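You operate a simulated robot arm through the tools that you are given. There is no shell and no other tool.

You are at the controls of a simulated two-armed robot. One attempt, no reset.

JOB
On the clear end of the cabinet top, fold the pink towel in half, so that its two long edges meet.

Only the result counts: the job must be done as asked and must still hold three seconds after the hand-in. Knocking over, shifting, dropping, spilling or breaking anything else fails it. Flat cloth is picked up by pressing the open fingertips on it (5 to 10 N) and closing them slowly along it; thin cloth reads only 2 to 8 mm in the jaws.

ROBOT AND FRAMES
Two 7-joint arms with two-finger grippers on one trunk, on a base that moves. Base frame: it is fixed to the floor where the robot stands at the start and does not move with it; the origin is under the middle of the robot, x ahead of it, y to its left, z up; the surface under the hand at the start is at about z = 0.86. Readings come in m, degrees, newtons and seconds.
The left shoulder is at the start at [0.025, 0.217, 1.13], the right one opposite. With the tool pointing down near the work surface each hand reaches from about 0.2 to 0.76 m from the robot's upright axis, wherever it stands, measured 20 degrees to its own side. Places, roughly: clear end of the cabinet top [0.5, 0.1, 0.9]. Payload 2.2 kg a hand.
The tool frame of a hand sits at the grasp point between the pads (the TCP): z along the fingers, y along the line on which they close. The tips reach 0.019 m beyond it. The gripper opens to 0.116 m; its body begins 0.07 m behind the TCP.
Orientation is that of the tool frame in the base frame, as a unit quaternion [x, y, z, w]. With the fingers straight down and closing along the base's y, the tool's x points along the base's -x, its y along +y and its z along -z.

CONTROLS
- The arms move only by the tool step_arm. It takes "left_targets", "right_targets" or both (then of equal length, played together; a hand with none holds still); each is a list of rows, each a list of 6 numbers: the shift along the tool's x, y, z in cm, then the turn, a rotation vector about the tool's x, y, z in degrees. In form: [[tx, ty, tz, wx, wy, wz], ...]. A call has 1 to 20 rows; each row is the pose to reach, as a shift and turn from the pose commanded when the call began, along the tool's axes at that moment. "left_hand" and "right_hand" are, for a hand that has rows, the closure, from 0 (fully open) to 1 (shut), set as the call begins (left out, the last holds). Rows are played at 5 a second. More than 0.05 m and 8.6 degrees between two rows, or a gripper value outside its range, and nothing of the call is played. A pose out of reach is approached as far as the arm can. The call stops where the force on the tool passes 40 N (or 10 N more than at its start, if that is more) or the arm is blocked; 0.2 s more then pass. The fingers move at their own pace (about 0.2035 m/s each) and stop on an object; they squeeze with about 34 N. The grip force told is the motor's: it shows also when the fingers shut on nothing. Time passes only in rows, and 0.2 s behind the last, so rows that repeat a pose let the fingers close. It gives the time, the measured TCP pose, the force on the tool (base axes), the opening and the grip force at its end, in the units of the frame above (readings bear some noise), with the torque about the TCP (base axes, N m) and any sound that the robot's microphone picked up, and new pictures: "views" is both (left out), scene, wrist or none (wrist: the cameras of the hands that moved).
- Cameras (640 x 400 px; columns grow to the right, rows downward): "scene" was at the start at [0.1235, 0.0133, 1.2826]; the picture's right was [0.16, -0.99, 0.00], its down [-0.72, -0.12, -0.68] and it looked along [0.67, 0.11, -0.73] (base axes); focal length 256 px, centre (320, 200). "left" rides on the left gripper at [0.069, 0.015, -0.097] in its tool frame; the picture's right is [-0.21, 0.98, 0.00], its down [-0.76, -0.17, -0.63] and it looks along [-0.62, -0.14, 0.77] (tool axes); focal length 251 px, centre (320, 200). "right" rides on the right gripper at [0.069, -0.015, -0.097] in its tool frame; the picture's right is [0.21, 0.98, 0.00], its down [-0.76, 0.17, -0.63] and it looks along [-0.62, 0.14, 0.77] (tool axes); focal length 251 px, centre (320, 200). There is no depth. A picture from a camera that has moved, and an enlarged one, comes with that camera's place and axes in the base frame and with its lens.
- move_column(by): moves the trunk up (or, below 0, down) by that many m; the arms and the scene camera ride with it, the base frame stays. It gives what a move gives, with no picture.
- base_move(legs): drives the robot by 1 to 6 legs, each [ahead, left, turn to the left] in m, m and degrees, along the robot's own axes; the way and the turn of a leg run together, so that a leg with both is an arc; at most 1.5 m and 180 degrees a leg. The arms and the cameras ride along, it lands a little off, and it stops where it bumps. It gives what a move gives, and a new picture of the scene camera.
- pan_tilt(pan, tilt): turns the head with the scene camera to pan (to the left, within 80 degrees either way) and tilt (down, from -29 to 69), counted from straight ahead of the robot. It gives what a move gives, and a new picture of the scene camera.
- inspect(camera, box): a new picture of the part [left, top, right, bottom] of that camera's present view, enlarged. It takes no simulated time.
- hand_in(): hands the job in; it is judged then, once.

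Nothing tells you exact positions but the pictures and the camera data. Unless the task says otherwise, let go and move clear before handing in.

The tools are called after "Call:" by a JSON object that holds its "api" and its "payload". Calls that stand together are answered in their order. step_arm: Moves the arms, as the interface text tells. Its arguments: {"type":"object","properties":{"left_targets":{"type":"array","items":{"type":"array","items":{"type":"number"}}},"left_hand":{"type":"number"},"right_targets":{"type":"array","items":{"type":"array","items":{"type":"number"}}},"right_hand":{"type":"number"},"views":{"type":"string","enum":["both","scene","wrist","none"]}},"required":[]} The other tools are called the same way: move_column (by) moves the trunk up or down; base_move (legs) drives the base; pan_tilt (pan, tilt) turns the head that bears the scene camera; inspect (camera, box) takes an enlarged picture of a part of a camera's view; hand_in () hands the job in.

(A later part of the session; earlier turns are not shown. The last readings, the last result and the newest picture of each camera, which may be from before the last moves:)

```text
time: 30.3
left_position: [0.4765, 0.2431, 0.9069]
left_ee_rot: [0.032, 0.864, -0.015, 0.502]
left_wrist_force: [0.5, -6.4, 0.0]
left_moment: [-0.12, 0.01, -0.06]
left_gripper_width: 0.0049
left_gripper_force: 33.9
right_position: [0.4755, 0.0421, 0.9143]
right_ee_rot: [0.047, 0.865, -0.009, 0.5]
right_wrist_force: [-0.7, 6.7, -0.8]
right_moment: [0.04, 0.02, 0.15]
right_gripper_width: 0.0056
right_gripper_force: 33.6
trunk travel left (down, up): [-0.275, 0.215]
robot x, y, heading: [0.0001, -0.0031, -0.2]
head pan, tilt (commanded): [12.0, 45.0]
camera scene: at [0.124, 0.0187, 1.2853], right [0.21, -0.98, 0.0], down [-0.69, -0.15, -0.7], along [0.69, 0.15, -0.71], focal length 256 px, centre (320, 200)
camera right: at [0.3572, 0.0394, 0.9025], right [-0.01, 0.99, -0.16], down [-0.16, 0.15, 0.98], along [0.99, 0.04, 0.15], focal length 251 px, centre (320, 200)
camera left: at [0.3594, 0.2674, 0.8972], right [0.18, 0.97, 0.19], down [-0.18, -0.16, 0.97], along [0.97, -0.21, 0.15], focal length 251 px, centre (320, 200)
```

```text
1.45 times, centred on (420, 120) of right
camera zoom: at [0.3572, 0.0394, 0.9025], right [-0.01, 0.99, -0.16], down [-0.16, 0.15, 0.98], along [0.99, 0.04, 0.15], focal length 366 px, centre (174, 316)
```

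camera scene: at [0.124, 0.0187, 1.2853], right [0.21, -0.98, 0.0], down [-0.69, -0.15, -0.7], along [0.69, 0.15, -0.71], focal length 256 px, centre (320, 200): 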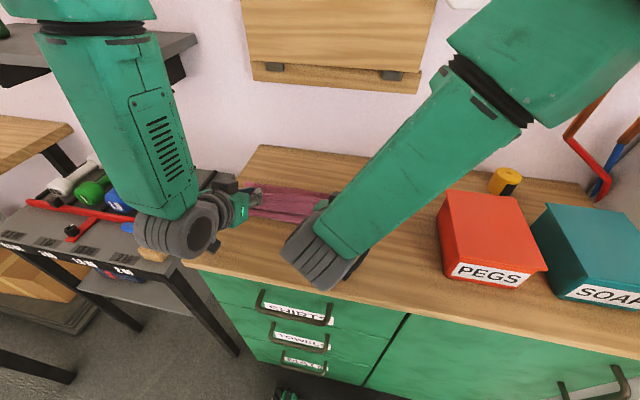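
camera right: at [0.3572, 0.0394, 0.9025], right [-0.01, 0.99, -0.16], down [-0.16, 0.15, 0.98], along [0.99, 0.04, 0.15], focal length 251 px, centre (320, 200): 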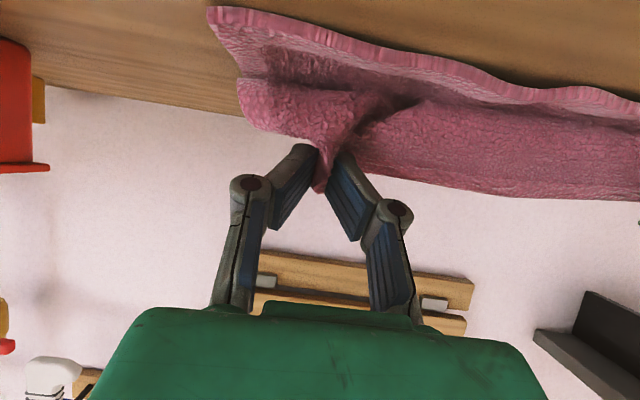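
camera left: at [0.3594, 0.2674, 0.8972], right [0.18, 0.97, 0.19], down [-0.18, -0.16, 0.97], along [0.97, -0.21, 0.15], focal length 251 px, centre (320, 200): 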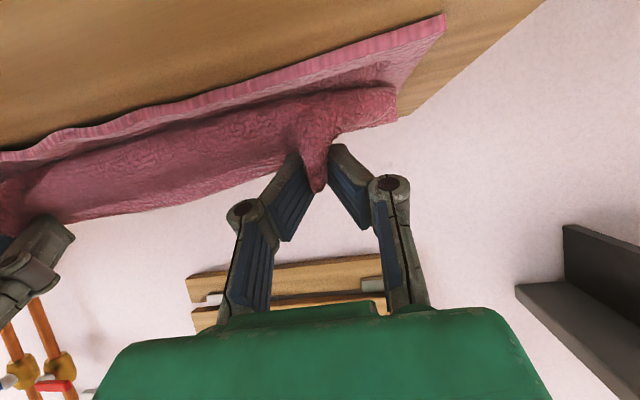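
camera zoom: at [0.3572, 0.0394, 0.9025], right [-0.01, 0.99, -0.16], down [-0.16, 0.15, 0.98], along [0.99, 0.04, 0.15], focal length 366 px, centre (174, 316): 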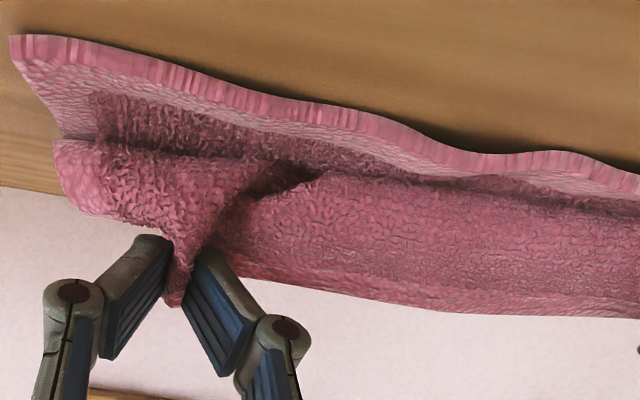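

The crease now sits near x≈0.55 and the bottom half is undisturbed, but the held edge still leans away from me. I'll draw it about 3 cm toward me and lower it so the top sheet lies almost straight down to its hem.

Call:
{"api": "step_arm", "payload": {"left_targets": [[0.74, -0.18, -0.9, 0, 2, 0], [1.51, -0.36, -1.65, 0, 4, 0], [2.2, -0.51, -2.05, 0, 6, 0], [2.72, -0.51, -1.75, 0, 8, 0], [2.72, -0.51, -1.75, 0, 8, 0]], "right_targets": [[0.7, -0.11, -0.83, 0, 2, 0], [1.42, -0.21, -1.48, 0, 4, 0], [2.1, -0.29, -1.86, 0, 6, 0], [2.62, -0.3, -1.56, 0, 8, 0], [2.62, -0.3, -1.56, 0, 8, 0]], "views": "both"}}

Call:
{"api": "inspect", "payload": {"camera": "scene", "box": [200, 140, 400, 265]}}

Call:
{"api": "inspect", "payload": {"camera": "left", "box": [0, 0, 440, 240]}}

Call:
{"api": "inspect", "payload": {"camera": "right", "box": [200, 0, 640, 240]}}

```text
time: 31.5
left_position: [0.4467, 0.2402, 0.8932]
left_ee_rot: [0.033, 0.897, -0.012, 0.44]
left_wrist_force: [0.4, -1.5, 0.9]
left_moment: [-0.01, -0.02, -0.01]
left_gripper_width: 0.0053
left_gripper_force: 33.9
right_position: [0.4419, 0.045, 0.8927]
right_ee_rot: [0.038, 0.898, -0.012, 0.438]
right_wrist_force: [0.0, 0.6, 2.4]
right_moment: [0.05, 0.02, 0.03]
right_gripper_width: 0.0055
right_gripper_force: 33.6
trunk travel left (down, up): [-0.275, 0.215]
robot x, y, heading: [0.0015, 0.0008, 0.0]
head pan, tilt (commanded): [12.0, 45.0]
camera scene: at [0.1228, 0.0181, 1.2855], right [0.21, -0.98, 0.0], down [-0.69, -0.15, -0.7], along [0.69, 0.15, -0.71], focal length 256 px, centre (320, 200)
camera right: at [0.3222, 0.0395, 0.8972], right [-0.06, 0.99, -0.16], down [-0.02, 0.16, 0.99], along [1.0, 0.06, 0.01], focal length 251 px, centre (320, 200)
camera left: at [0.3292, 0.2638, 0.8991], right [0.2, 0.96, 0.18], down [-0.05, -0.17, 0.98], along [0.98, -0.2, 0.01], focal length 251 px, centre (320, 200)
```

scene: 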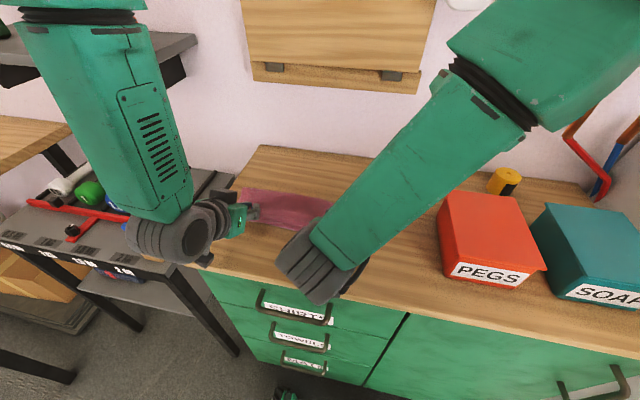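
right: 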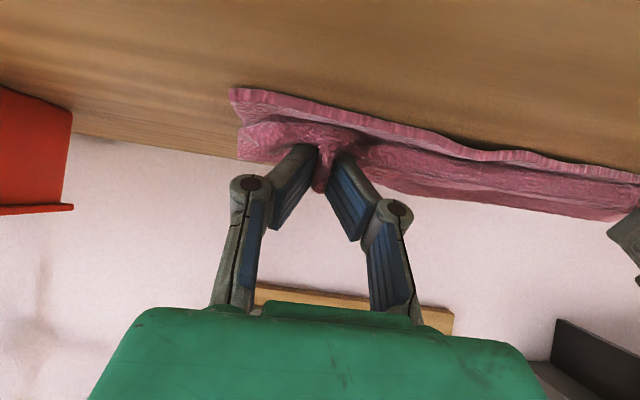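
left: 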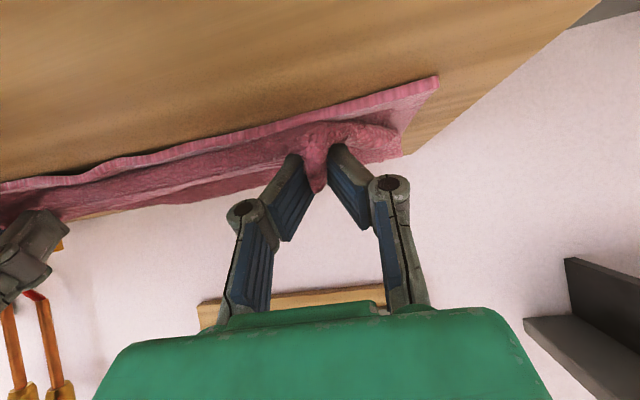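

```text
3.20 times, centred on (300, 202) of scene
camera zoom: at [0.1228, 0.0181, 1.2855], right [0.21, -0.98, 0.0], down [-0.69, -0.15, -0.7], along [0.69, 0.15, -0.71], focal length 818 px, centre (384, 192)
```

zoom: 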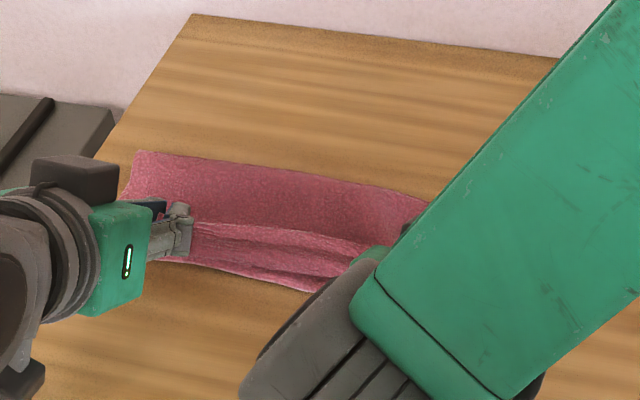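

```text
1.45 times, centred on (220, 120) of left
camera zoom: at [0.3292, 0.2638, 0.8991], right [0.2, 0.96, 0.18], down [-0.05, -0.17, 0.98], along [0.98, -0.2, 0.01], focal length 366 px, centre (466, 316)
```

zoom: 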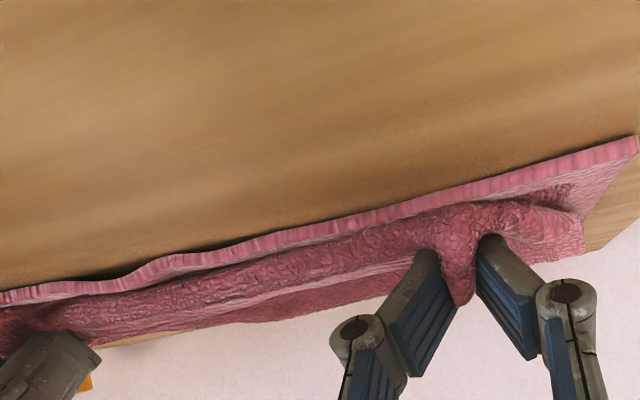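

```text
1.45 times, centred on (420, 120) of right
camera zoom: at [0.3222, 0.0395, 0.8972], right [-0.06, 0.99, -0.16], down [-0.02, 0.16, 0.99], along [1.0, 0.06, 0.01], focal length 366 px, centre (174, 316)
```

zoom: 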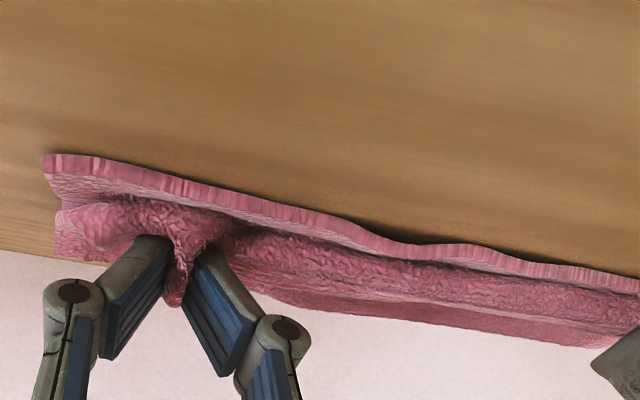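

The whole towel slid a little toward me, so the near edge is now at x≈0.42–0.437, and the held hem lies about 2 cm inside it with the crease near x≈0.54. I'll open both hands gently to release.

Call:
{"api": "step_arm", "payload": {"left_targets": [[0, 0, 0, 0, 0, 0], [0, 0, 0, 0, 0, 0]], "right_targets": [[0, 0, 0, 0, 0, 0], [0, 0, 0, 0, 0, 0]], "left_hand": 0.85, "right_hand": 0.85, "views": "none"}}

Call:
{"api": "step_arm", "payload": {"left_targets": [[0, 0, 0, 0, 0, 0], [0, 0, 0, 0, 0, 0]], "right_targets": [[0, 0, 0, 0, 0, 0], [0, 0, 0, 0, 0, 0]], "left_hand": 0.7, "right_hand": 0.7, "views": "both"}}

Call:
{"api": "inspect", "payload": {"camera": "scene", "box": [200, 140, 400, 265]}}

```text
time: 32.1
left_position: [0.4465, 0.2388, 0.8935]
left_ee_rot: [0.032, 0.898, -0.012, 0.439]
left_wrist_force: [-0.4, 1.1, 1.1]
left_moment: [0.02, -0.01, -0.02]
left_gripper_width: 0.0169
left_gripper_force: 0.0
right_position: [0.4421, 0.0456, 0.8934]
right_ee_rot: [0.037, 0.898, -0.011, 0.439]
right_wrist_force: [0.5, -0.6, 1.1]
right_moment: [0.0, -0.02, -0.05]
right_gripper_width: 0.0163
right_gripper_force: 0.0
trunk travel left (down, up): [-0.275, 0.215]
robot x, y, heading: [-0.0028, -0.0019, -0.0]
head pan, tilt (commanded): [12.0, 45.0]
```

```text
time: 32.7
left_position: [0.4459, 0.2389, 0.8934]
left_ee_rot: [0.033, 0.898, -0.013, 0.439]
left_wrist_force: [-0.9, 0.2, 0.5]
left_moment: [-0.01, 0.03, -0.02]
left_gripper_width: 0.0343
left_gripper_force: 0.1
right_position: [0.4438, 0.0456, 0.8936]
right_ee_rot: [0.037, 0.898, -0.011, 0.439]
right_wrist_force: [-1.4, -0.4, 1.7]
right_moment: [0.02, 0.01, -0.01]
right_gripper_width: 0.034
right_gripper_force: 0.0
trunk travel left (down, up): [-0.275, 0.215]
robot x, y, heading: [0.0028, 0.0001, 0.0]
head pan, tilt (commanded): [12.0, 45.0]
camera scene: at [0.1231, 0.0182, 1.2854], right [0.21, -0.98, 0.0], down [-0.69, -0.15, -0.7], along [0.69, 0.15, -0.71], focal length 256 px, centre (320, 200)
camera right: at [0.3235, 0.0393, 0.8979], right [-0.05, 0.99, -0.16], down [-0.02, 0.16, 0.99], along [1.0, 0.06, 0.01], focal length 251 px, centre (320, 200)
camera left: at [0.3293, 0.2638, 0.8989], right [0.2, 0.96, 0.18], down [-0.05, -0.17, 0.98], along [0.98, -0.2, 0.01], focal length 251 px, centre (320, 200)
```

scene: 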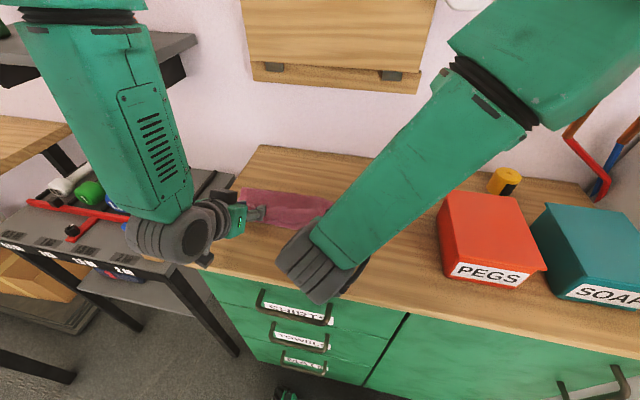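
right: 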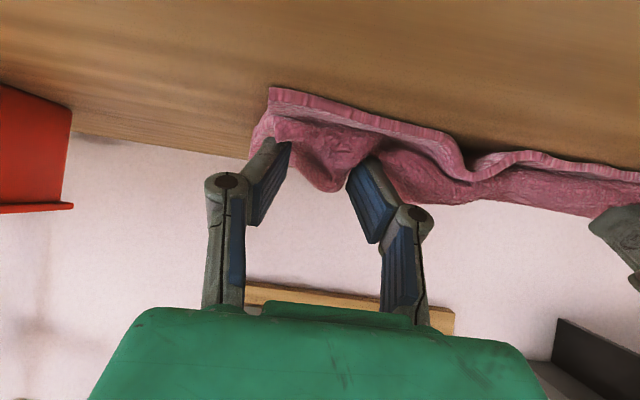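
left: 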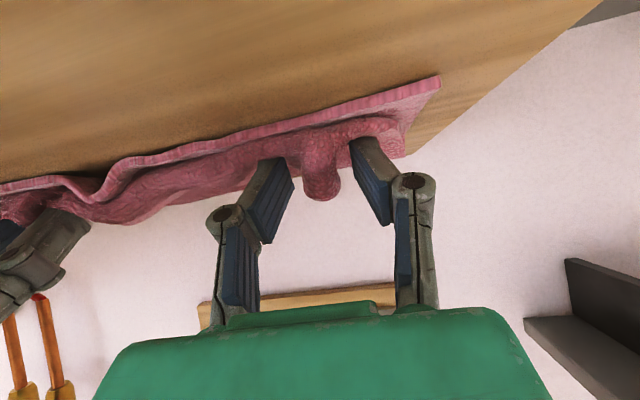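

```text
3.20 times, centred on (300, 202) of scene
camera zoom: at [0.1231, 0.0182, 1.2854], right [0.21, -0.98, 0.0], down [-0.69, -0.15, -0.7], along [0.69, 0.15, -0.71], focal length 818 px, centre (384, 192)
```

zoom: 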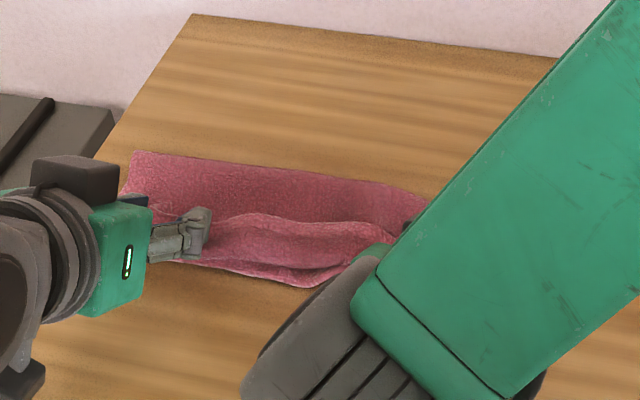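

The cloth is free of the grip, but opening further would bunch it sideways. I'll back both hands straight out along the fingers and raise them to get a clear look.

Call:
{"api": "step_arm", "payload": {"left_targets": [[0, 0, -1, 0, 0, 0], [0, 0, -2, 0, 0, 0], [0, 0, -3, 0, 2, 0], [-1.53, 0, -4.22, 0, 8, 0], [-3.11, 0, -5.45, 0, 15, 0], [-4.84, 0, -6.8, 0, 22, 0], [-6.42, 0, -8.02, 0, 30, 0]], "right_targets": [[0, 0, -1, 0, 0, 0], [0, 0, -2, 0, 0, 0], [0, 0, -3, 0, 2, 0], [-1.53, 0, -4.22, 0, 8, 0], [-3.11, 0, -5.45, 0, 15, 0], [-4.84, 0, -6.8, 0, 22, 0], [-6.42, 0, -8.02, 0, 30, 0]], "views": "both"}}

Call:
{"api": "inspect", "payload": {"camera": "scene", "box": [200, 140, 400, 265]}}

```text
time: 34.3
left_position: [0.422, 0.2388, 0.9924]
left_ee_rot: [0.034, 0.981, -0.002, 0.191]
left_wrist_force: [0.5, 0.1, -0.6]
left_moment: [0.03, -0.01, -0.01]
left_gripper_width: 0.0349
left_gripper_force: 0.1
left hand out of reach, approached as far as the arm can: row 2, 3, 4
right_position: [0.4169, 0.0475, 0.9915]
right_ee_rot: [0.034, 0.981, -0.002, 0.19]
right_wrist_force: [0.3, 0.4, 0.2]
right_moment: [0.05, -0.04, -0.01]
right_gripper_width: 0.0349
right_gripper_force: 0.1
trunk travel left (down, up): [-0.275, 0.215]
robot x, y, heading: [0.0008, -0.0014, -0.1]
head pan, tilt (commanded): [12.0, 45.0]
camera scene: at [0.1235, 0.0161, 1.2854], right [0.21, -0.98, 0.0], down [-0.69, -0.15, -0.7], along [0.69, 0.15, -0.71], focal length 256 px, centre (320, 200)
camera right: at [0.3158, 0.0389, 1.0557], right [-0.13, 0.99, -0.07], down [0.48, 0.13, 0.87], along [0.87, 0.08, -0.49], focal length 251 px, centre (320, 200)
camera left: at [0.3229, 0.2618, 1.0565], right [0.27, 0.96, 0.09], down [0.45, -0.2, 0.87], along [0.85, -0.19, -0.49], focal length 251 px, centre (320, 200)
```

scene: 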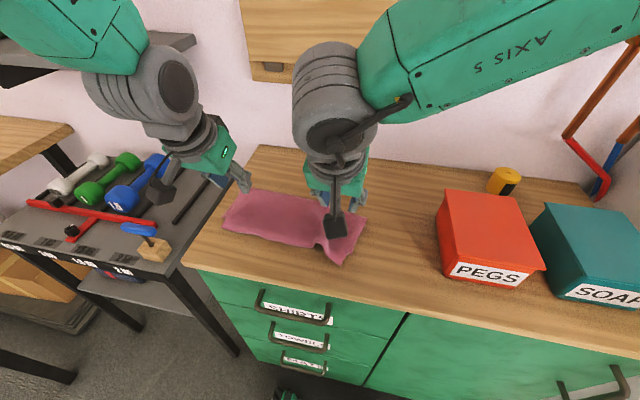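
right: 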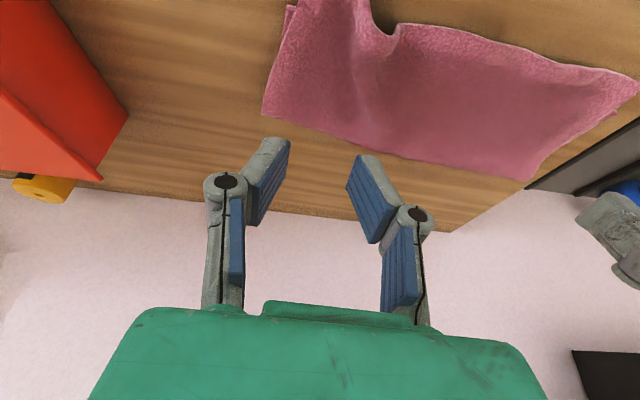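
left: 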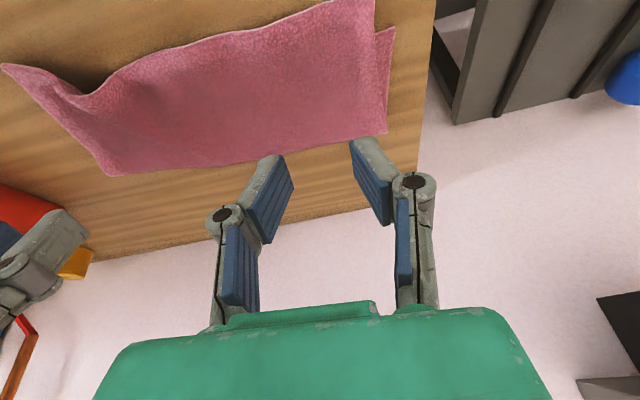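

```text
3.20 times, centred on (300, 202) of scene
camera zoom: at [0.1235, 0.0161, 1.2854], right [0.21, -0.98, 0.0], down [-0.69, -0.15, -0.7], along [0.69, 0.15, -0.71], focal length 818 px, centre (384, 192)
```

zoom: 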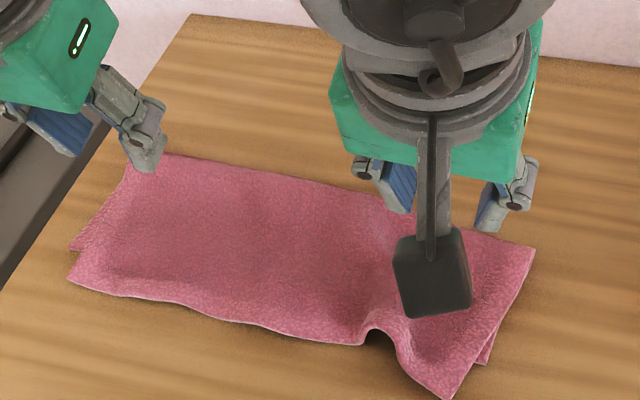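

The hem flipped outward by itself and the towel is now folded, with a wrinkle near the right end. I'll move both hands aside to see the whole result.

Call:
{"api": "step_arm", "payload": {"left_targets": [[-0.3, 2.5, -1.2, 0, 0, 0], [-0.6, 5, -2.4, 0, 0, 0], [-0.9, 7.5, -3.6, 0, 0, 0], [-1.2, 10, -4.8, 0, 0, 0]], "right_targets": [[-0.7, -3.5, -1.1, 0, 0, 0], [-1.4, -7, -2.2, 0, 0, 0], [-2.1, -10.5, -3.3, 0, 0, 0], [-2.8, -14, -4.4, 0, 0, 0]], "views": "both"}}

Call:
{"api": "inspect", "payload": {"camera": "scene", "box": [200, 160, 390, 280]}}

```text
time: 35.3
left_position: [0.4218, 0.3371, 1.0431]
left_ee_rot: [0.034, 0.981, -0.003, 0.193]
left_wrist_force: [-0.4, -0.5, -0.3]
left_moment: [-0.02, -0.03, -0.02]
left_gripper_width: 0.0349
left_gripper_force: 0.0
right_position: [0.4138, -0.0931, 1.0451]
right_ee_rot: [0.034, 0.981, -0.002, 0.192]
right_wrist_force: [-0.2, -0.7, 0.2]
right_moment: [0.03, -0.02, -0.01]
right_gripper_width: 0.0349
right_gripper_force: 0.1
trunk travel left (down, up): [-0.275, 0.215]
robot x, y, heading: [0.0024, 0.002, -0.0]
head pan, tilt (commanded): [12.0, 45.0]
camera scene: at [0.1214, 0.0157, 1.2857], right [0.21, -0.98, 0.0], down [-0.69, -0.15, -0.71], along [0.69, 0.15, -0.71], focal length 256 px, centre (320, 200)
camera right: at [0.312, -0.1026, 1.1074], right [-0.13, 0.99, -0.07], down [0.47, 0.13, 0.87], along [0.87, 0.08, -0.48], focal length 251 px, centre (320, 200)
camera left: at [0.3224, 0.361, 1.1076], right [0.27, 0.96, 0.09], down [0.45, -0.2, 0.87], along [0.85, -0.19, -0.48], focal length 251 px, centre (320, 200)
```

scene: 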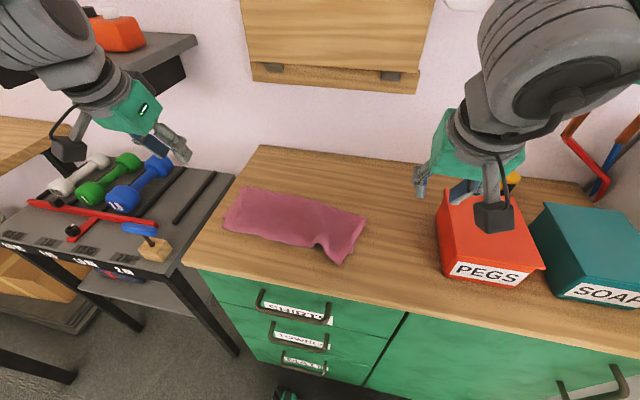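
right: 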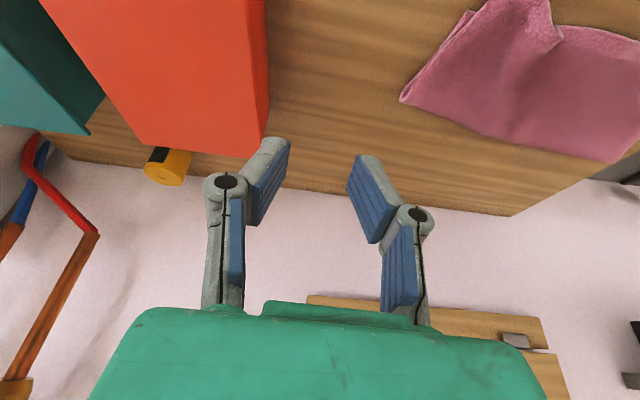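
left: 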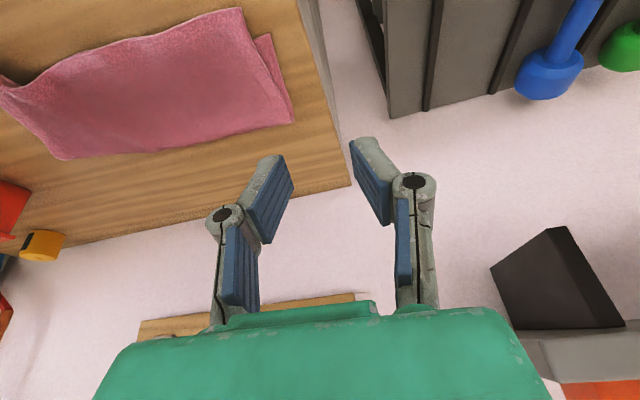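

```text
3.33 times, centred on (295, 220) of scene
camera zoom: at [0.1214, 0.0157, 1.2857], right [0.21, -0.98, 0.0], down [-0.69, -0.15, -0.71], along [0.69, 0.15, -0.71], focal length 852 px, centre (403, 133)
```

zoom: 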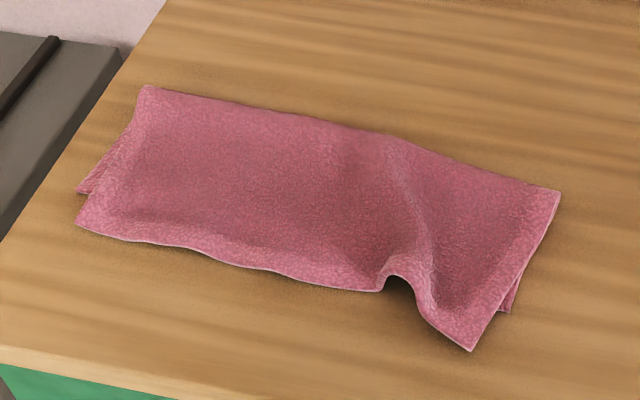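

The fold is clean, but the top layer overshoots the bottom near edge by about 3 cm because the crease sits 1.5 cm too close, and there is a wrinkle toward the right end. I'll take a closer look before re-gripping the top hem and correcting.

Call:
{"api": "inspect", "payload": {"camera": "right", "box": [380, 0, 640, 170]}}

Call:
{"api": "inspect", "payload": {"camera": "left", "box": [0, 0, 320, 180]}}

Call:
{"api": "inspect", "payload": {"camera": "scene", "box": [290, 195, 380, 275]}}

Call:
{"api": "inspect", "payload": {"camera": "scene", "box": [210, 175, 300, 255]}}

```text
2.35 times, centred on (510, 85) of right
camera zoom: at [0.312, -0.1026, 1.1074], right [-0.13, 0.99, -0.07], down [0.47, 0.13, 0.87], along [0.87, 0.08, -0.48], focal length 592 px, centre (-127, 471)
```

zoom: 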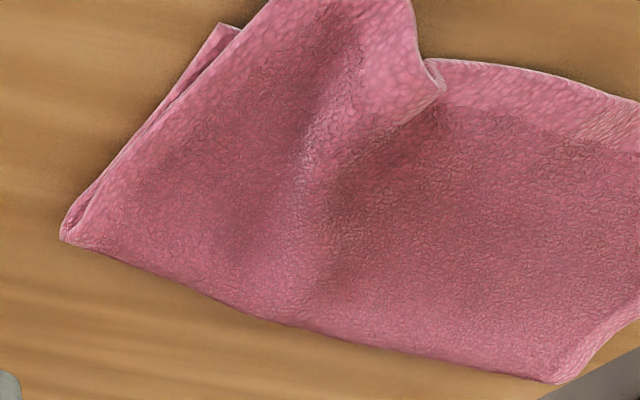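

```text
2.00 times, centred on (160, 90) of left
camera zoom: at [0.3224, 0.361, 1.1076], right [0.27, 0.96, 0.09], down [0.45, -0.2, 0.87], along [0.85, -0.19, -0.48], focal length 503 px, centre (640, 420)
```

zoom: 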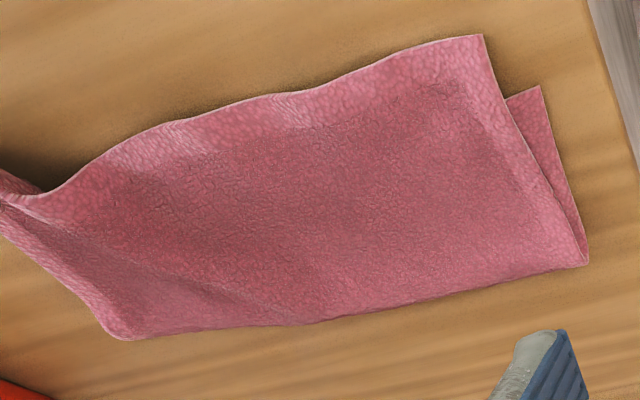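

```text
5.00 times, centred on (335, 235) of scene
camera zoom: at [0.1214, 0.0157, 1.2857], right [0.21, -0.98, 0.0], down [-0.69, -0.15, -0.71], along [0.69, 0.15, -0.71], focal length 1278 px, centre (245, 25)
```

zoom: 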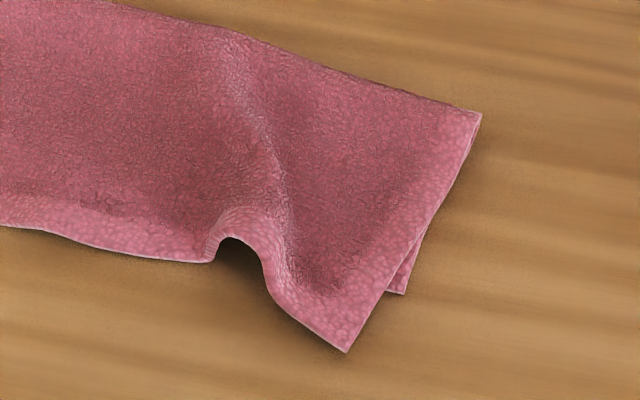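

```text
5.00 times, centred on (255, 215) of scene
camera zoom: at [0.1214, 0.0157, 1.2857], right [0.21, -0.98, 0.0], down [-0.69, -0.15, -0.71], along [0.69, 0.15, -0.71], focal length 1278 px, centre (645, 125)
```

zoom: 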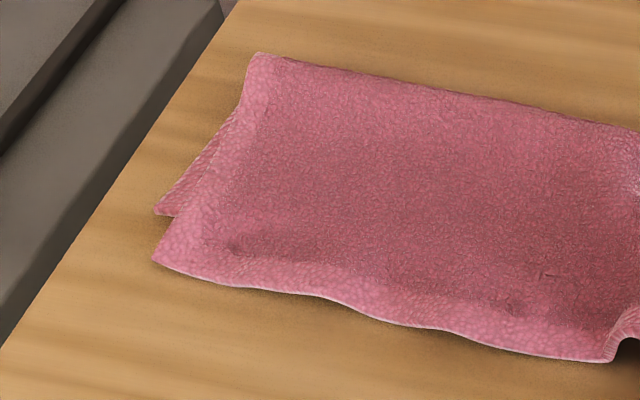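

Measured corners are: bottom hem (0.4355, 0.3045)–(0.403, 0.015), top hem (0.4085, 0.290)–(0.371, 0.032). I'll first pull the wrinkle out by pressing the closed right fingertips on the overhanging top corner and dragging it outward.

Call:
{"api": "step_arm", "payload": {"right_targets": [[1.6, 2.64, 2.08, 0, 2.4, 0], [3.2, 5.27, 4.15, 0, 4.8, 0], [4.8, 7.9, 6.23, 0, 7.2, 0], [6.4, 10.54, 8.3, 0, 9.6, 0], [8.0, 13.18, 10.38, 0, 12, 0]], "right_hand": 1.0, "views": "both"}}

Call:
{"api": "inspect", "payload": {"camera": "right", "box": [160, 0, 480, 200]}}

```text
time: 36.5
left_position: [0.4239, 0.3401, 1.0416]
left_ee_rot: [0.034, 0.981, -0.005, 0.192]
left_wrist_force: [0.4, -0.5, -0.8]
left_moment: [-0.03, 0.01, 0.0]
left_gripper_width: 0.0349
left_gripper_force: 0.0
right_position: [0.3896, 0.0418, 0.9171]
right_ee_rot: [0.034, 0.996, 0.0, 0.088]
right_wrist_force: [-0.1, -0.2, -0.1]
right_moment: [0.0, 0.03, -0.04]
right_gripper_width: 0.0002
right_gripper_force: 28.7
trunk travel left (down, up): [-0.275, 0.215]
robot x, y, heading: [0.0001, 0.0036, -0.2]
head pan, tilt (commanded): [12.0, 45.0]
camera scene: at [0.1237, 0.0191, 1.2853], right [0.21, -0.98, 0.0], down [-0.69, -0.15, -0.7], along [0.69, 0.15, -0.71], focal length 256 px, centre (320, 200)
camera right: at [0.3038, 0.0325, 0.9991], right [-0.14, 0.99, -0.03], down [0.64, 0.12, 0.76], along [0.75, 0.09, -0.65], focal length 251 px, centre (320, 200)
```

scene: 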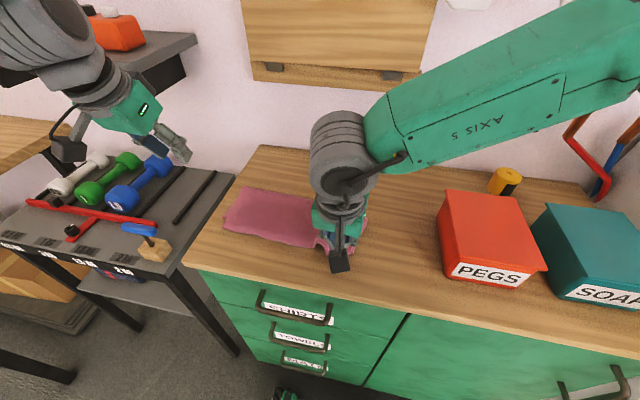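
right: 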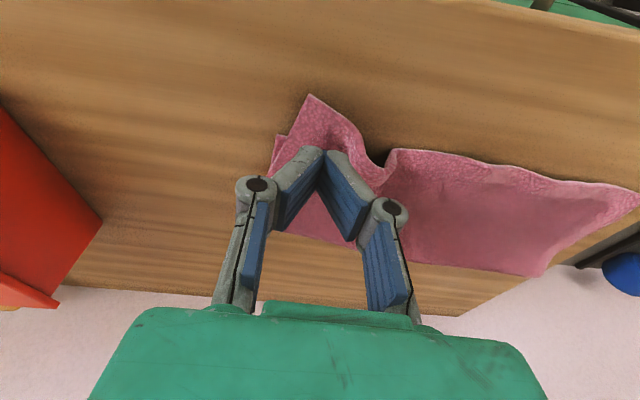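

```text
2.00 times, centred on (320, 100) of right
camera zoom: at [0.3038, 0.0325, 0.9991], right [-0.14, 0.99, -0.03], down [0.64, 0.12, 0.76], along [0.75, 0.09, -0.65], focal length 503 px, centre (320, 400)
```

zoom: 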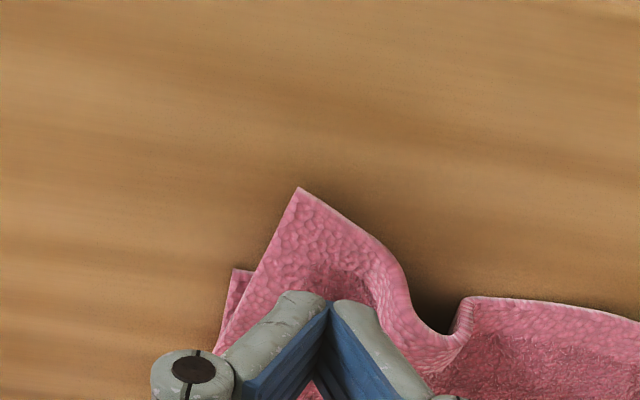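

The right fingertips hover over the free top corner. I'm lowering them to contact.

Call:
{"api": "step_arm", "payload": {"right_targets": [[0.26, 0, 1.5, 0, 0, 0], [0.47, 0, 2.66, 0, 0, 0], [0.54, 0, 3.05, 0, 0, 0], [0.56, 0, 3.25, 0, 0, 0], [0.56, 0, 3.25, 0, 0, 0]], "views": "none"}}

```text
time: 37.7
left_position: [0.4217, 0.3401, 1.0425]
left_ee_rot: [0.034, 0.981, -0.003, 0.192]
left_wrist_force: [-0.3, -0.7, 0.7]
left_moment: [-0.02, 0.05, 0.0]
left_gripper_width: 0.0349
left_gripper_force: 0.0
right_position: [0.391, 0.0426, 0.8833]
right_ee_rot: [0.035, 0.995, 0.0, 0.089]
right_wrist_force: [-1.0, 0.4, 2.6]
right_moment: [0.0, 0.01, 0.01]
right_gripper_width: 0.0
right_gripper_force: 28.7
trunk travel left (down, up): [-0.275, 0.215]
robot x, y, heading: [-0.0, -0.0003, -0.2]
head pan, tilt (commanded): [12.0, 45.0]
```

Call:
{"api": "step_arm", "payload": {"right_targets": [[0.01, 0, 0.05, 0, 0, 0], [-0.02, -0.5, 0.05, 0, 0, 0], [-0.05, -1.0, 0.055, 0, 0, 0], [-0.09, -1.5, 0.06, 0, 0, 0], [-0.12, -2.0, 0.06, 0, 0, 0], [-0.16, -2.5, 0.065, 0, 0, 0]], "views": "both"}}

Call:
{"api": "inspect", "payload": {"camera": "right", "box": [160, 0, 640, 300]}}

```text
time: 39.1
left_position: [0.4217, 0.3395, 1.0433]
left_ee_rot: [0.035, 0.981, -0.004, 0.192]
left_wrist_force: [-0.1, -0.1, 0.2]
left_moment: [0.01, 0.03, 0.01]
left_gripper_width: 0.0349
left_gripper_force: 0.0
right_position: [0.3899, 0.0169, 0.8831]
right_ee_rot: [0.034, 0.995, 0.0, 0.089]
right_wrist_force: [0.4, 1.4, 4.6]
right_moment: [0.01, 0.06, 0.0]
right_gripper_width: 0.0
right_gripper_force: 28.8
trunk travel left (down, up): [-0.275, 0.215]
robot x, y, heading: [-0.001, 0.0018, -0.1]
head pan, tilt (commanded): [12.0, 45.0]
camera scene: at [0.1226, 0.0185, 1.2855], right [0.21, -0.98, 0.0], down [-0.69, -0.15, -0.7], along [0.69, 0.15, -0.71], focal length 256 px, centre (320, 200)
camera right: at [0.304, 0.0071, 0.9656], right [-0.14, 0.99, -0.03], down [0.64, 0.12, 0.76], along [0.75, 0.09, -0.65], focal length 251 px, centre (320, 200)
```

scene: 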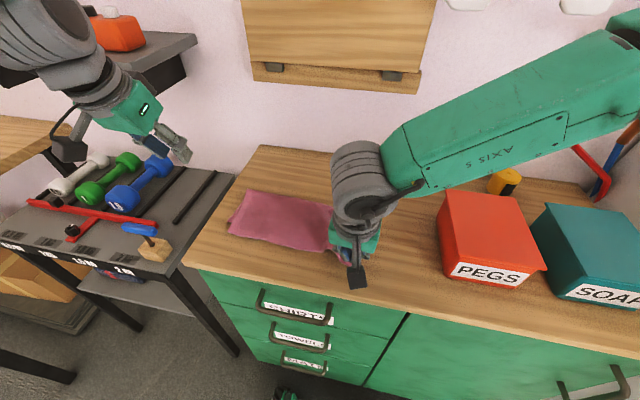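
right: 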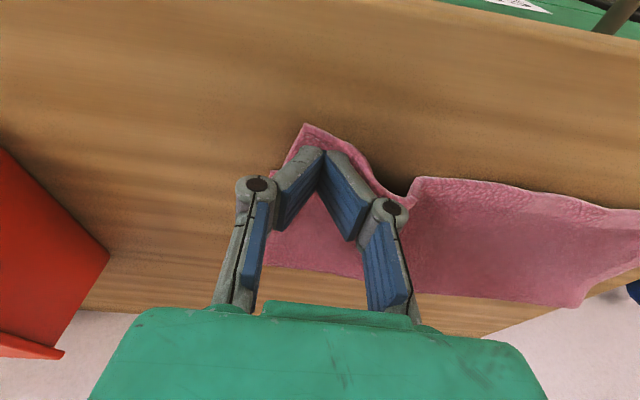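

```text
1.33 times, centred on (400, 150) of right
camera zoom: at [0.304, 0.0071, 0.9656], right [-0.14, 0.99, -0.03], down [0.64, 0.12, 0.76], along [0.75, 0.09, -0.65], focal length 335 px, centre (213, 267)
```

zoom: 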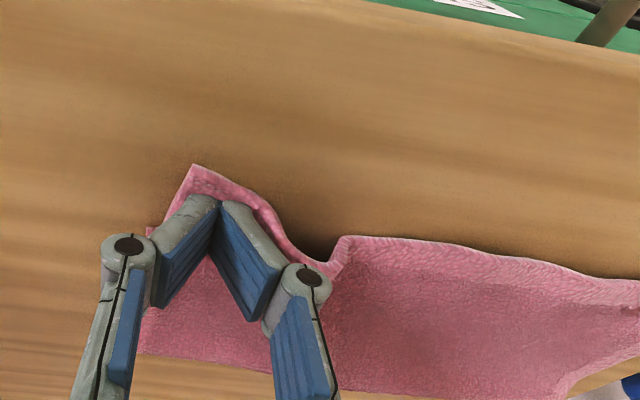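

The towel slides as a whole, so the left end must be held while I stretch the right. I'll locate the left end of the top hem to pinch it with the left hand.

Call:
{"api": "inspect", "payload": {"camera": "scene", "box": [210, 175, 380, 275]}}

Call:
{"api": "inspect", "payload": {"camera": "left", "box": [0, 0, 320, 180]}}

```text
3.76 times, centred on (295, 225) of scene
camera zoom: at [0.1226, 0.0185, 1.2855], right [0.21, -0.98, 0.0], down [-0.69, -0.15, -0.7], along [0.69, 0.15, -0.71], focal length 962 px, centre (414, 106)
```

zoom: 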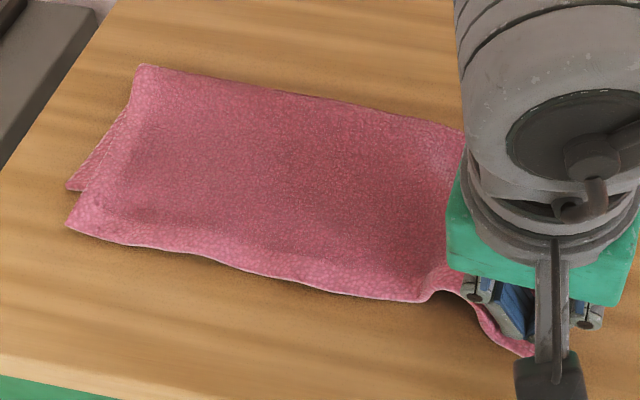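

```text
2.00 times, centred on (160, 90) of left
camera zoom: at [0.3233, 0.3624, 1.1066], right [0.27, 0.96, 0.09], down [0.45, -0.2, 0.87], along [0.85, -0.19, -0.49], focal length 503 px, centre (640, 420)
```

zoom: 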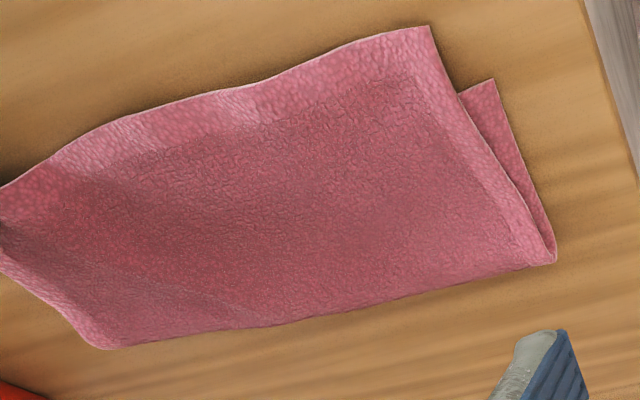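

The top-left corner is now at (0.400, 0.276) with a 2.5 cm single-layer overhang. I'll bring the left hand, vertical and opened to 4 cm, over that hem about 3.5 cm in from the corner.

Call:
{"api": "step_arm", "payload": {"left_targets": [[1.28, -2.05, 2.53, 0, 4.4, 0], [2.56, -4.09, 5.06, 0, 8.8, 0], [3.84, -6.14, 7.58, 0, 13.2, 0], [5.12, -8.18, 10.11, 0, 17.6, 0], [6.4, -10.23, 12.64, 0, 22, 0]], "left_hand": 0.65, "views": "wrist"}}

Call:
{"api": "inspect", "payload": {"camera": "left", "box": [160, 40, 480, 240]}}

```text
time: 40.3
left_position: [0.4037, 0.238, 0.9009]
left_ee_rot: [0.034, 0.999, 0.003, 0.001]
left_wrist_force: [0.2, -0.7, -1.0]
left_moment: [0.03, 0.04, 0.01]
left_gripper_width: 0.0404
left_gripper_force: 0.1
right_position: [0.3894, 0.016, 0.8832]
right_ee_rot: [0.034, 0.995, 0.001, 0.088]
right_wrist_force: [0.2, 1.2, 6.3]
right_moment: [0.01, 0.03, 0.02]
right_gripper_width: 0.0001
right_gripper_force: 28.7
trunk travel left (down, up): [-0.275, 0.215]
robot x, y, heading: [-0.0032, 0.002, -0.0]
head pan, tilt (commanded): [12.0, 45.0]
camera left: at [0.3361, 0.2577, 0.9983], right [0.28, 0.96, 0.01], down [0.74, -0.22, 0.63], along [0.61, -0.17, -0.77], focal length 251 px, centre (320, 200)
```

left: 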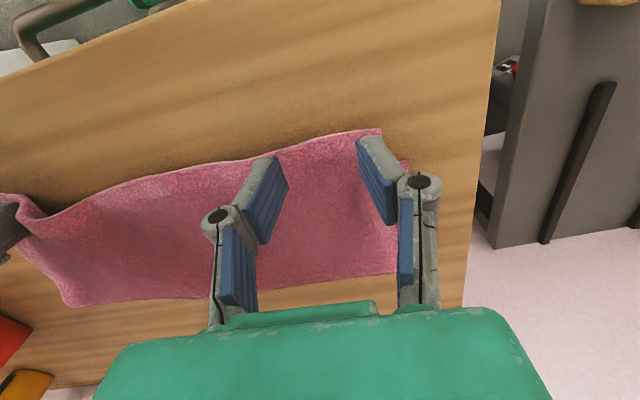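

```text
2.00 times, centred on (320, 140) of left
camera zoom: at [0.3361, 0.2577, 0.9983], right [0.28, 0.96, 0.01], down [0.74, -0.22, 0.63], along [0.61, -0.17, -0.77], focal length 503 px, centre (320, 320)
```

zoom: 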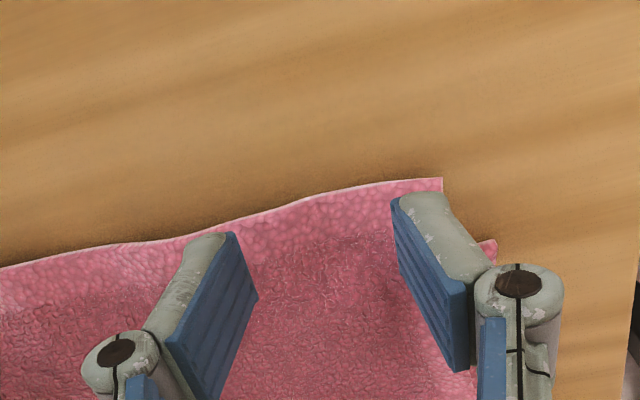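

The left fingers straddle the right spot, covering the outer 1.3–1.6 cm of hem. I'm lowering them to contact.

Call:
{"api": "step_arm", "payload": {"left_targets": [[0, 0, 0.8, 0, 0, 0], [0, 0, 1.5, 0, 0, 0], [0, 0, 1.7, 0, 0, 0], [0, 0, 1.8, 0, 0, 0], [0, 0, 1.8, 0, 0, 0]], "views": "none"}}

```text
time: 41.5
left_position: [0.4019, 0.2378, 0.882]
left_ee_rot: [0.034, 0.999, 0.003, 0.002]
left_wrist_force: [-0.6, -1.1, 7.2]
left_moment: [-0.08, -0.05, -0.02]
left_gripper_width: 0.0405
left_gripper_force: 0.1
right_position: [0.3893, 0.0169, 0.8821]
right_ee_rot: [0.035, 0.995, 0.0, 0.088]
right_wrist_force: [0.2, -0.3, 3.6]
right_moment: [0.04, 0.02, 0.01]
right_gripper_width: 0.0003
right_gripper_force: 29.1
trunk travel left (down, up): [-0.275, 0.215]
robot x, y, heading: [0.0047, -0.0016, 0.0]
head pan, tilt (commanded): [12.0, 45.0]
```

The left hand presses at 7 N. Closing slowly now.

Call:
{"api": "step_arm", "payload": {"left_targets": [[0, 0, 0.03, 0, 0, 0], [0, 0, 0.03, 0, 0, 0]], "left_hand": 0.7, "views": "none"}}

Call:
{"api": "step_arm", "payload": {"left_targets": [[0, 0, 0, 0, 0, 0], [0, 0, 0, 0, 0, 0]], "left_hand": 0.75, "views": "wrist"}}

Call:
{"api": "inspect", "payload": {"camera": "left", "box": [160, 40, 480, 240]}}

```text
time: 42.1
left_position: [0.4047, 0.2383, 0.8814]
left_ee_rot: [0.035, 0.999, 0.003, 0.001]
left_wrist_force: [0.1, 0.6, 6.5]
left_moment: [-0.02, -0.03, 0.0]
left_gripper_width: 0.0359
left_gripper_force: 0.1
right_position: [0.3898, 0.017, 0.8835]
right_ee_rot: [0.034, 0.995, 0.0, 0.089]
right_wrist_force: [0.6, -0.1, 3.4]
right_moment: [-0.04, 0.04, -0.01]
right_gripper_width: 0.0
right_gripper_force: 28.1
trunk travel left (down, up): [-0.275, 0.215]
robot x, y, heading: [-0.0029, 0.0009, -0.1]
head pan, tilt (commanded): [12.0, 45.0]
```

```text
time: 42.7
left_position: [0.4026, 0.2385, 0.8824]
left_ee_rot: [0.035, 0.999, 0.003, 0.0]
left_wrist_force: [-0.8, 1.2, 6.1]
left_moment: [0.01, 0.03, 0.0]
left_gripper_width: 0.03
left_gripper_force: 0.0
right_position: [0.3894, 0.0174, 0.8829]
right_ee_rot: [0.034, 0.995, 0.0, 0.09]
right_wrist_force: [-0.5, 0.7, 5.0]
right_moment: [0.03, 0.04, -0.01]
right_gripper_width: 0.0
right_gripper_force: 28.7
trunk travel left (down, up): [-0.275, 0.215]
robot x, y, heading: [0.0008, 0.0002, -0.1]
head pan, tilt (commanded): [12.0, 45.0]
camera left: at [0.3354, 0.2594, 0.9794], right [0.28, 0.96, 0.01], down [0.74, -0.22, 0.63], along [0.61, -0.17, -0.77], focal length 251 px, centre (320, 200)
```

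left: 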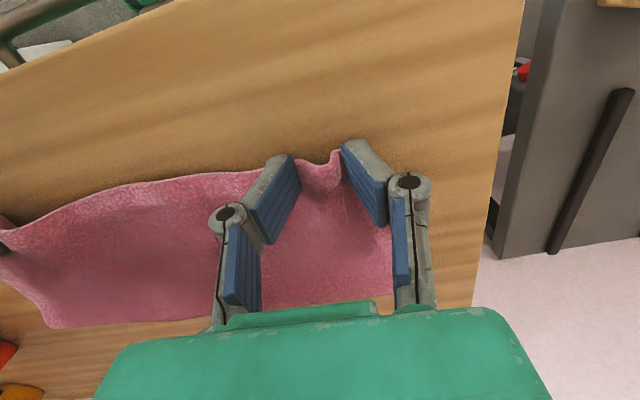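

```text
2.00 times, centred on (320, 140) of left
camera zoom: at [0.3354, 0.2594, 0.9794], right [0.28, 0.96, 0.01], down [0.74, -0.22, 0.63], along [0.61, -0.17, -0.77], focal length 503 px, centre (320, 320)
```

zoom: 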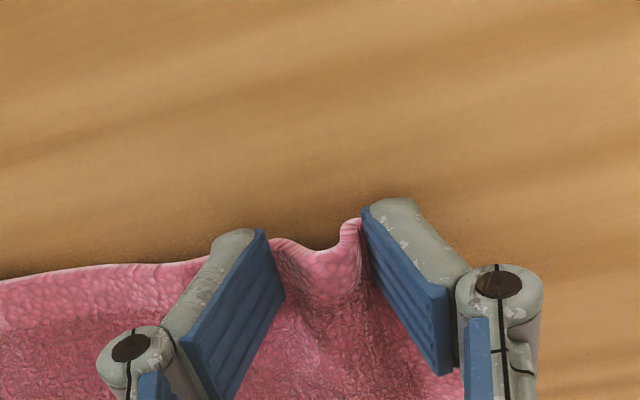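

Call:
{"api": "step_arm", "payload": {"left_targets": [[0, 0, 0.02, 0, 0, 0], [0, 0, 0.02, 0, 0, 0]], "left_hand": 0.8, "views": "none"}}

Call:
{"api": "step_arm", "payload": {"left_targets": [[0, 0, 0, 0, 0, 0], [0, 0, 0, 0, 0, 0]], "left_hand": 0.86, "views": "wrist"}}

Call:
{"api": "inspect", "payload": {"camera": "left", "box": [160, 40, 480, 240]}}

```text
time: 43.3
left_position: [0.4015, 0.2387, 0.8827]
left_ee_rot: [0.035, 0.999, 0.004, 0.001]
left_wrist_force: [0.2, -0.2, 5.9]
left_moment: [-0.03, -0.08, 0.0]
left_gripper_width: 0.0228
left_gripper_force: 0.0
right_position: [0.3897, 0.016, 0.8826]
right_ee_rot: [0.035, 0.995, 0.0, 0.088]
right_wrist_force: [-0.2, 0.9, 4.4]
right_moment: [-0.01, -0.01, -0.01]
right_gripper_width: 0.0
right_gripper_force: 28.9
trunk travel left (down, up): [-0.275, 0.215]
robot x, y, heading: [0.0001, 0.0002, -0.1]
head pan, tilt (commanded): [12.0, 45.0]
```

```text
time: 43.9
left_position: [0.403, 0.2398, 0.8832]
left_ee_rot: [0.034, 0.999, 0.003, 0.002]
left_wrist_force: [0.1, 0.3, 5.3]
left_moment: [-0.02, -0.01, 0.0]
left_gripper_width: 0.0151
left_gripper_force: 0.1
right_position: [0.39, 0.0167, 0.8829]
right_ee_rot: [0.035, 0.995, 0.0, 0.089]
right_wrist_force: [0.2, 0.4, 4.5]
right_moment: [0.02, 0.02, 0.0]
right_gripper_width: 0.0001
right_gripper_force: 28.3
trunk travel left (down, up): [-0.275, 0.215]
robot x, y, heading: [-0.0054, 0.0001, 0.1]
head pan, tilt (commanded): [12.0, 45.0]
camera left: at [0.3354, 0.2596, 0.9797], right [0.28, 0.96, 0.01], down [0.74, -0.22, 0.63], along [0.61, -0.17, -0.77], focal length 251 px, centre (320, 200)
```

left: 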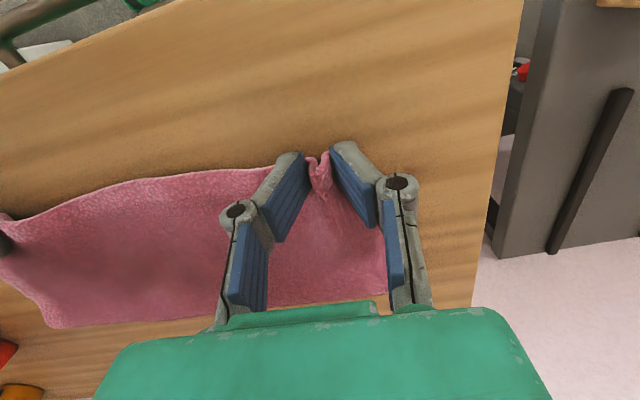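

```text
2.00 times, centred on (320, 140) of left
camera zoom: at [0.3354, 0.2596, 0.9797], right [0.28, 0.96, 0.01], down [0.74, -0.22, 0.63], along [0.61, -0.17, -0.77], focal length 503 px, centre (320, 320)
```

zoom: 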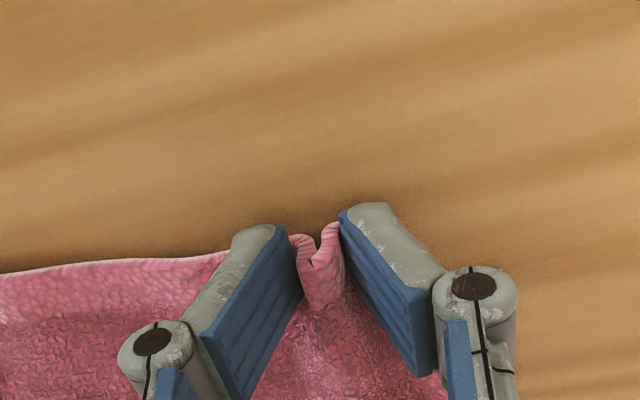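

The corner itself is being gathered between the pads, which is fine. Closing fully.

Call:
{"api": "step_arm", "payload": {"left_targets": [[0, 0, 0, 0, 0, 0], [0, 0, 0, 0, 0, 0]], "left_hand": 0.92, "views": "none"}}

Call:
{"api": "step_arm", "payload": {"left_targets": [[0, 0, 0, 0, 0, 0], [0, 0, 0, 0, 0, 0], [0, 0, 0, 0, 0, 0]], "left_hand": 1.0, "views": "wrist"}}

Call:
{"api": "inspect", "payload": {"camera": "left", "box": [160, 40, 480, 240]}}

```text
time: 44.5
left_position: [0.403, 0.2403, 0.8829]
left_ee_rot: [0.035, 0.999, 0.004, 0.001]
left_wrist_force: [0.2, 0.0, 4.0]
left_moment: [-0.02, 0.01, -0.05]
left_gripper_width: 0.0098
left_gripper_force: 0.0
right_position: [0.3902, 0.0165, 0.8823]
right_ee_rot: [0.034, 0.995, 0.001, 0.089]
right_wrist_force: [-0.7, 0.3, 5.3]
right_moment: [0.0, 0.03, -0.01]
right_gripper_width: 0.0001
right_gripper_force: 28.2
trunk travel left (down, up): [-0.275, 0.215]
robot x, y, heading: [-0.0041, 0.001, 0.0]
head pan, tilt (commanded): [12.0, 45.0]
```

```text
time: 45.3
left_position: [0.4034, 0.2396, 0.8828]
left_ee_rot: [0.035, 0.999, 0.004, 0.001]
left_wrist_force: [-1.2, -0.5, 2.9]
left_moment: [0.01, -0.03, 0.0]
left_gripper_width: 0.0051
left_gripper_force: 34.0
right_position: [0.3896, 0.0166, 0.8831]
right_ee_rot: [0.034, 0.995, 0.0, 0.089]
right_wrist_force: [-1.3, 1.0, 5.3]
right_moment: [-0.01, 0.06, -0.01]
right_gripper_width: 0.0001
right_gripper_force: 28.6
trunk travel left (down, up): [-0.275, 0.215]
robot x, y, heading: [0.001, 0.0019, -0.0]
head pan, tilt (commanded): [12.0, 45.0]
camera left: at [0.3354, 0.2595, 0.9797], right [0.28, 0.96, 0.01], down [0.74, -0.22, 0.63], along [0.61, -0.17, -0.77], focal length 251 px, centre (320, 200)
```

left: 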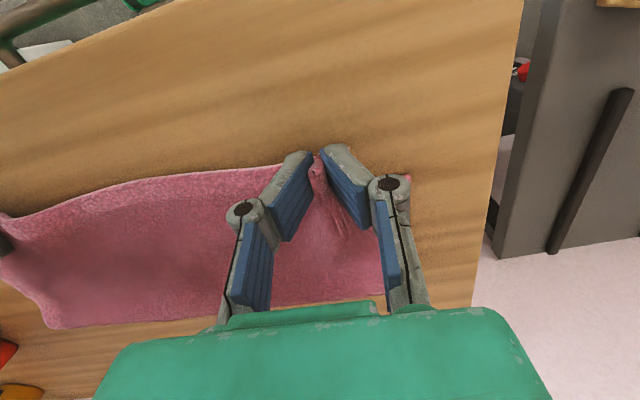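

```text
2.00 times, centred on (320, 140) of left
camera zoom: at [0.3354, 0.2595, 0.9797], right [0.28, 0.96, 0.01], down [0.74, -0.22, 0.63], along [0.61, -0.17, -0.77], focal length 503 px, centre (320, 320)
```

zoom: 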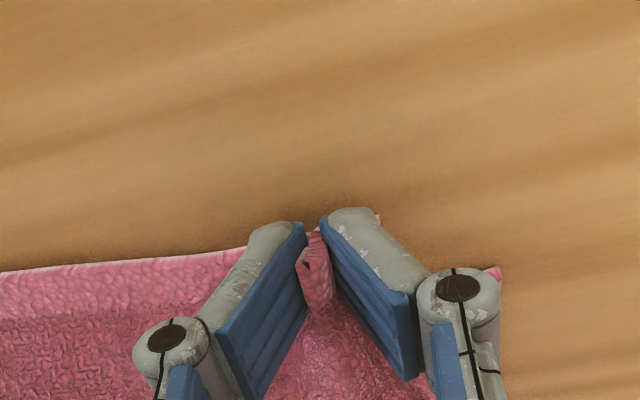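

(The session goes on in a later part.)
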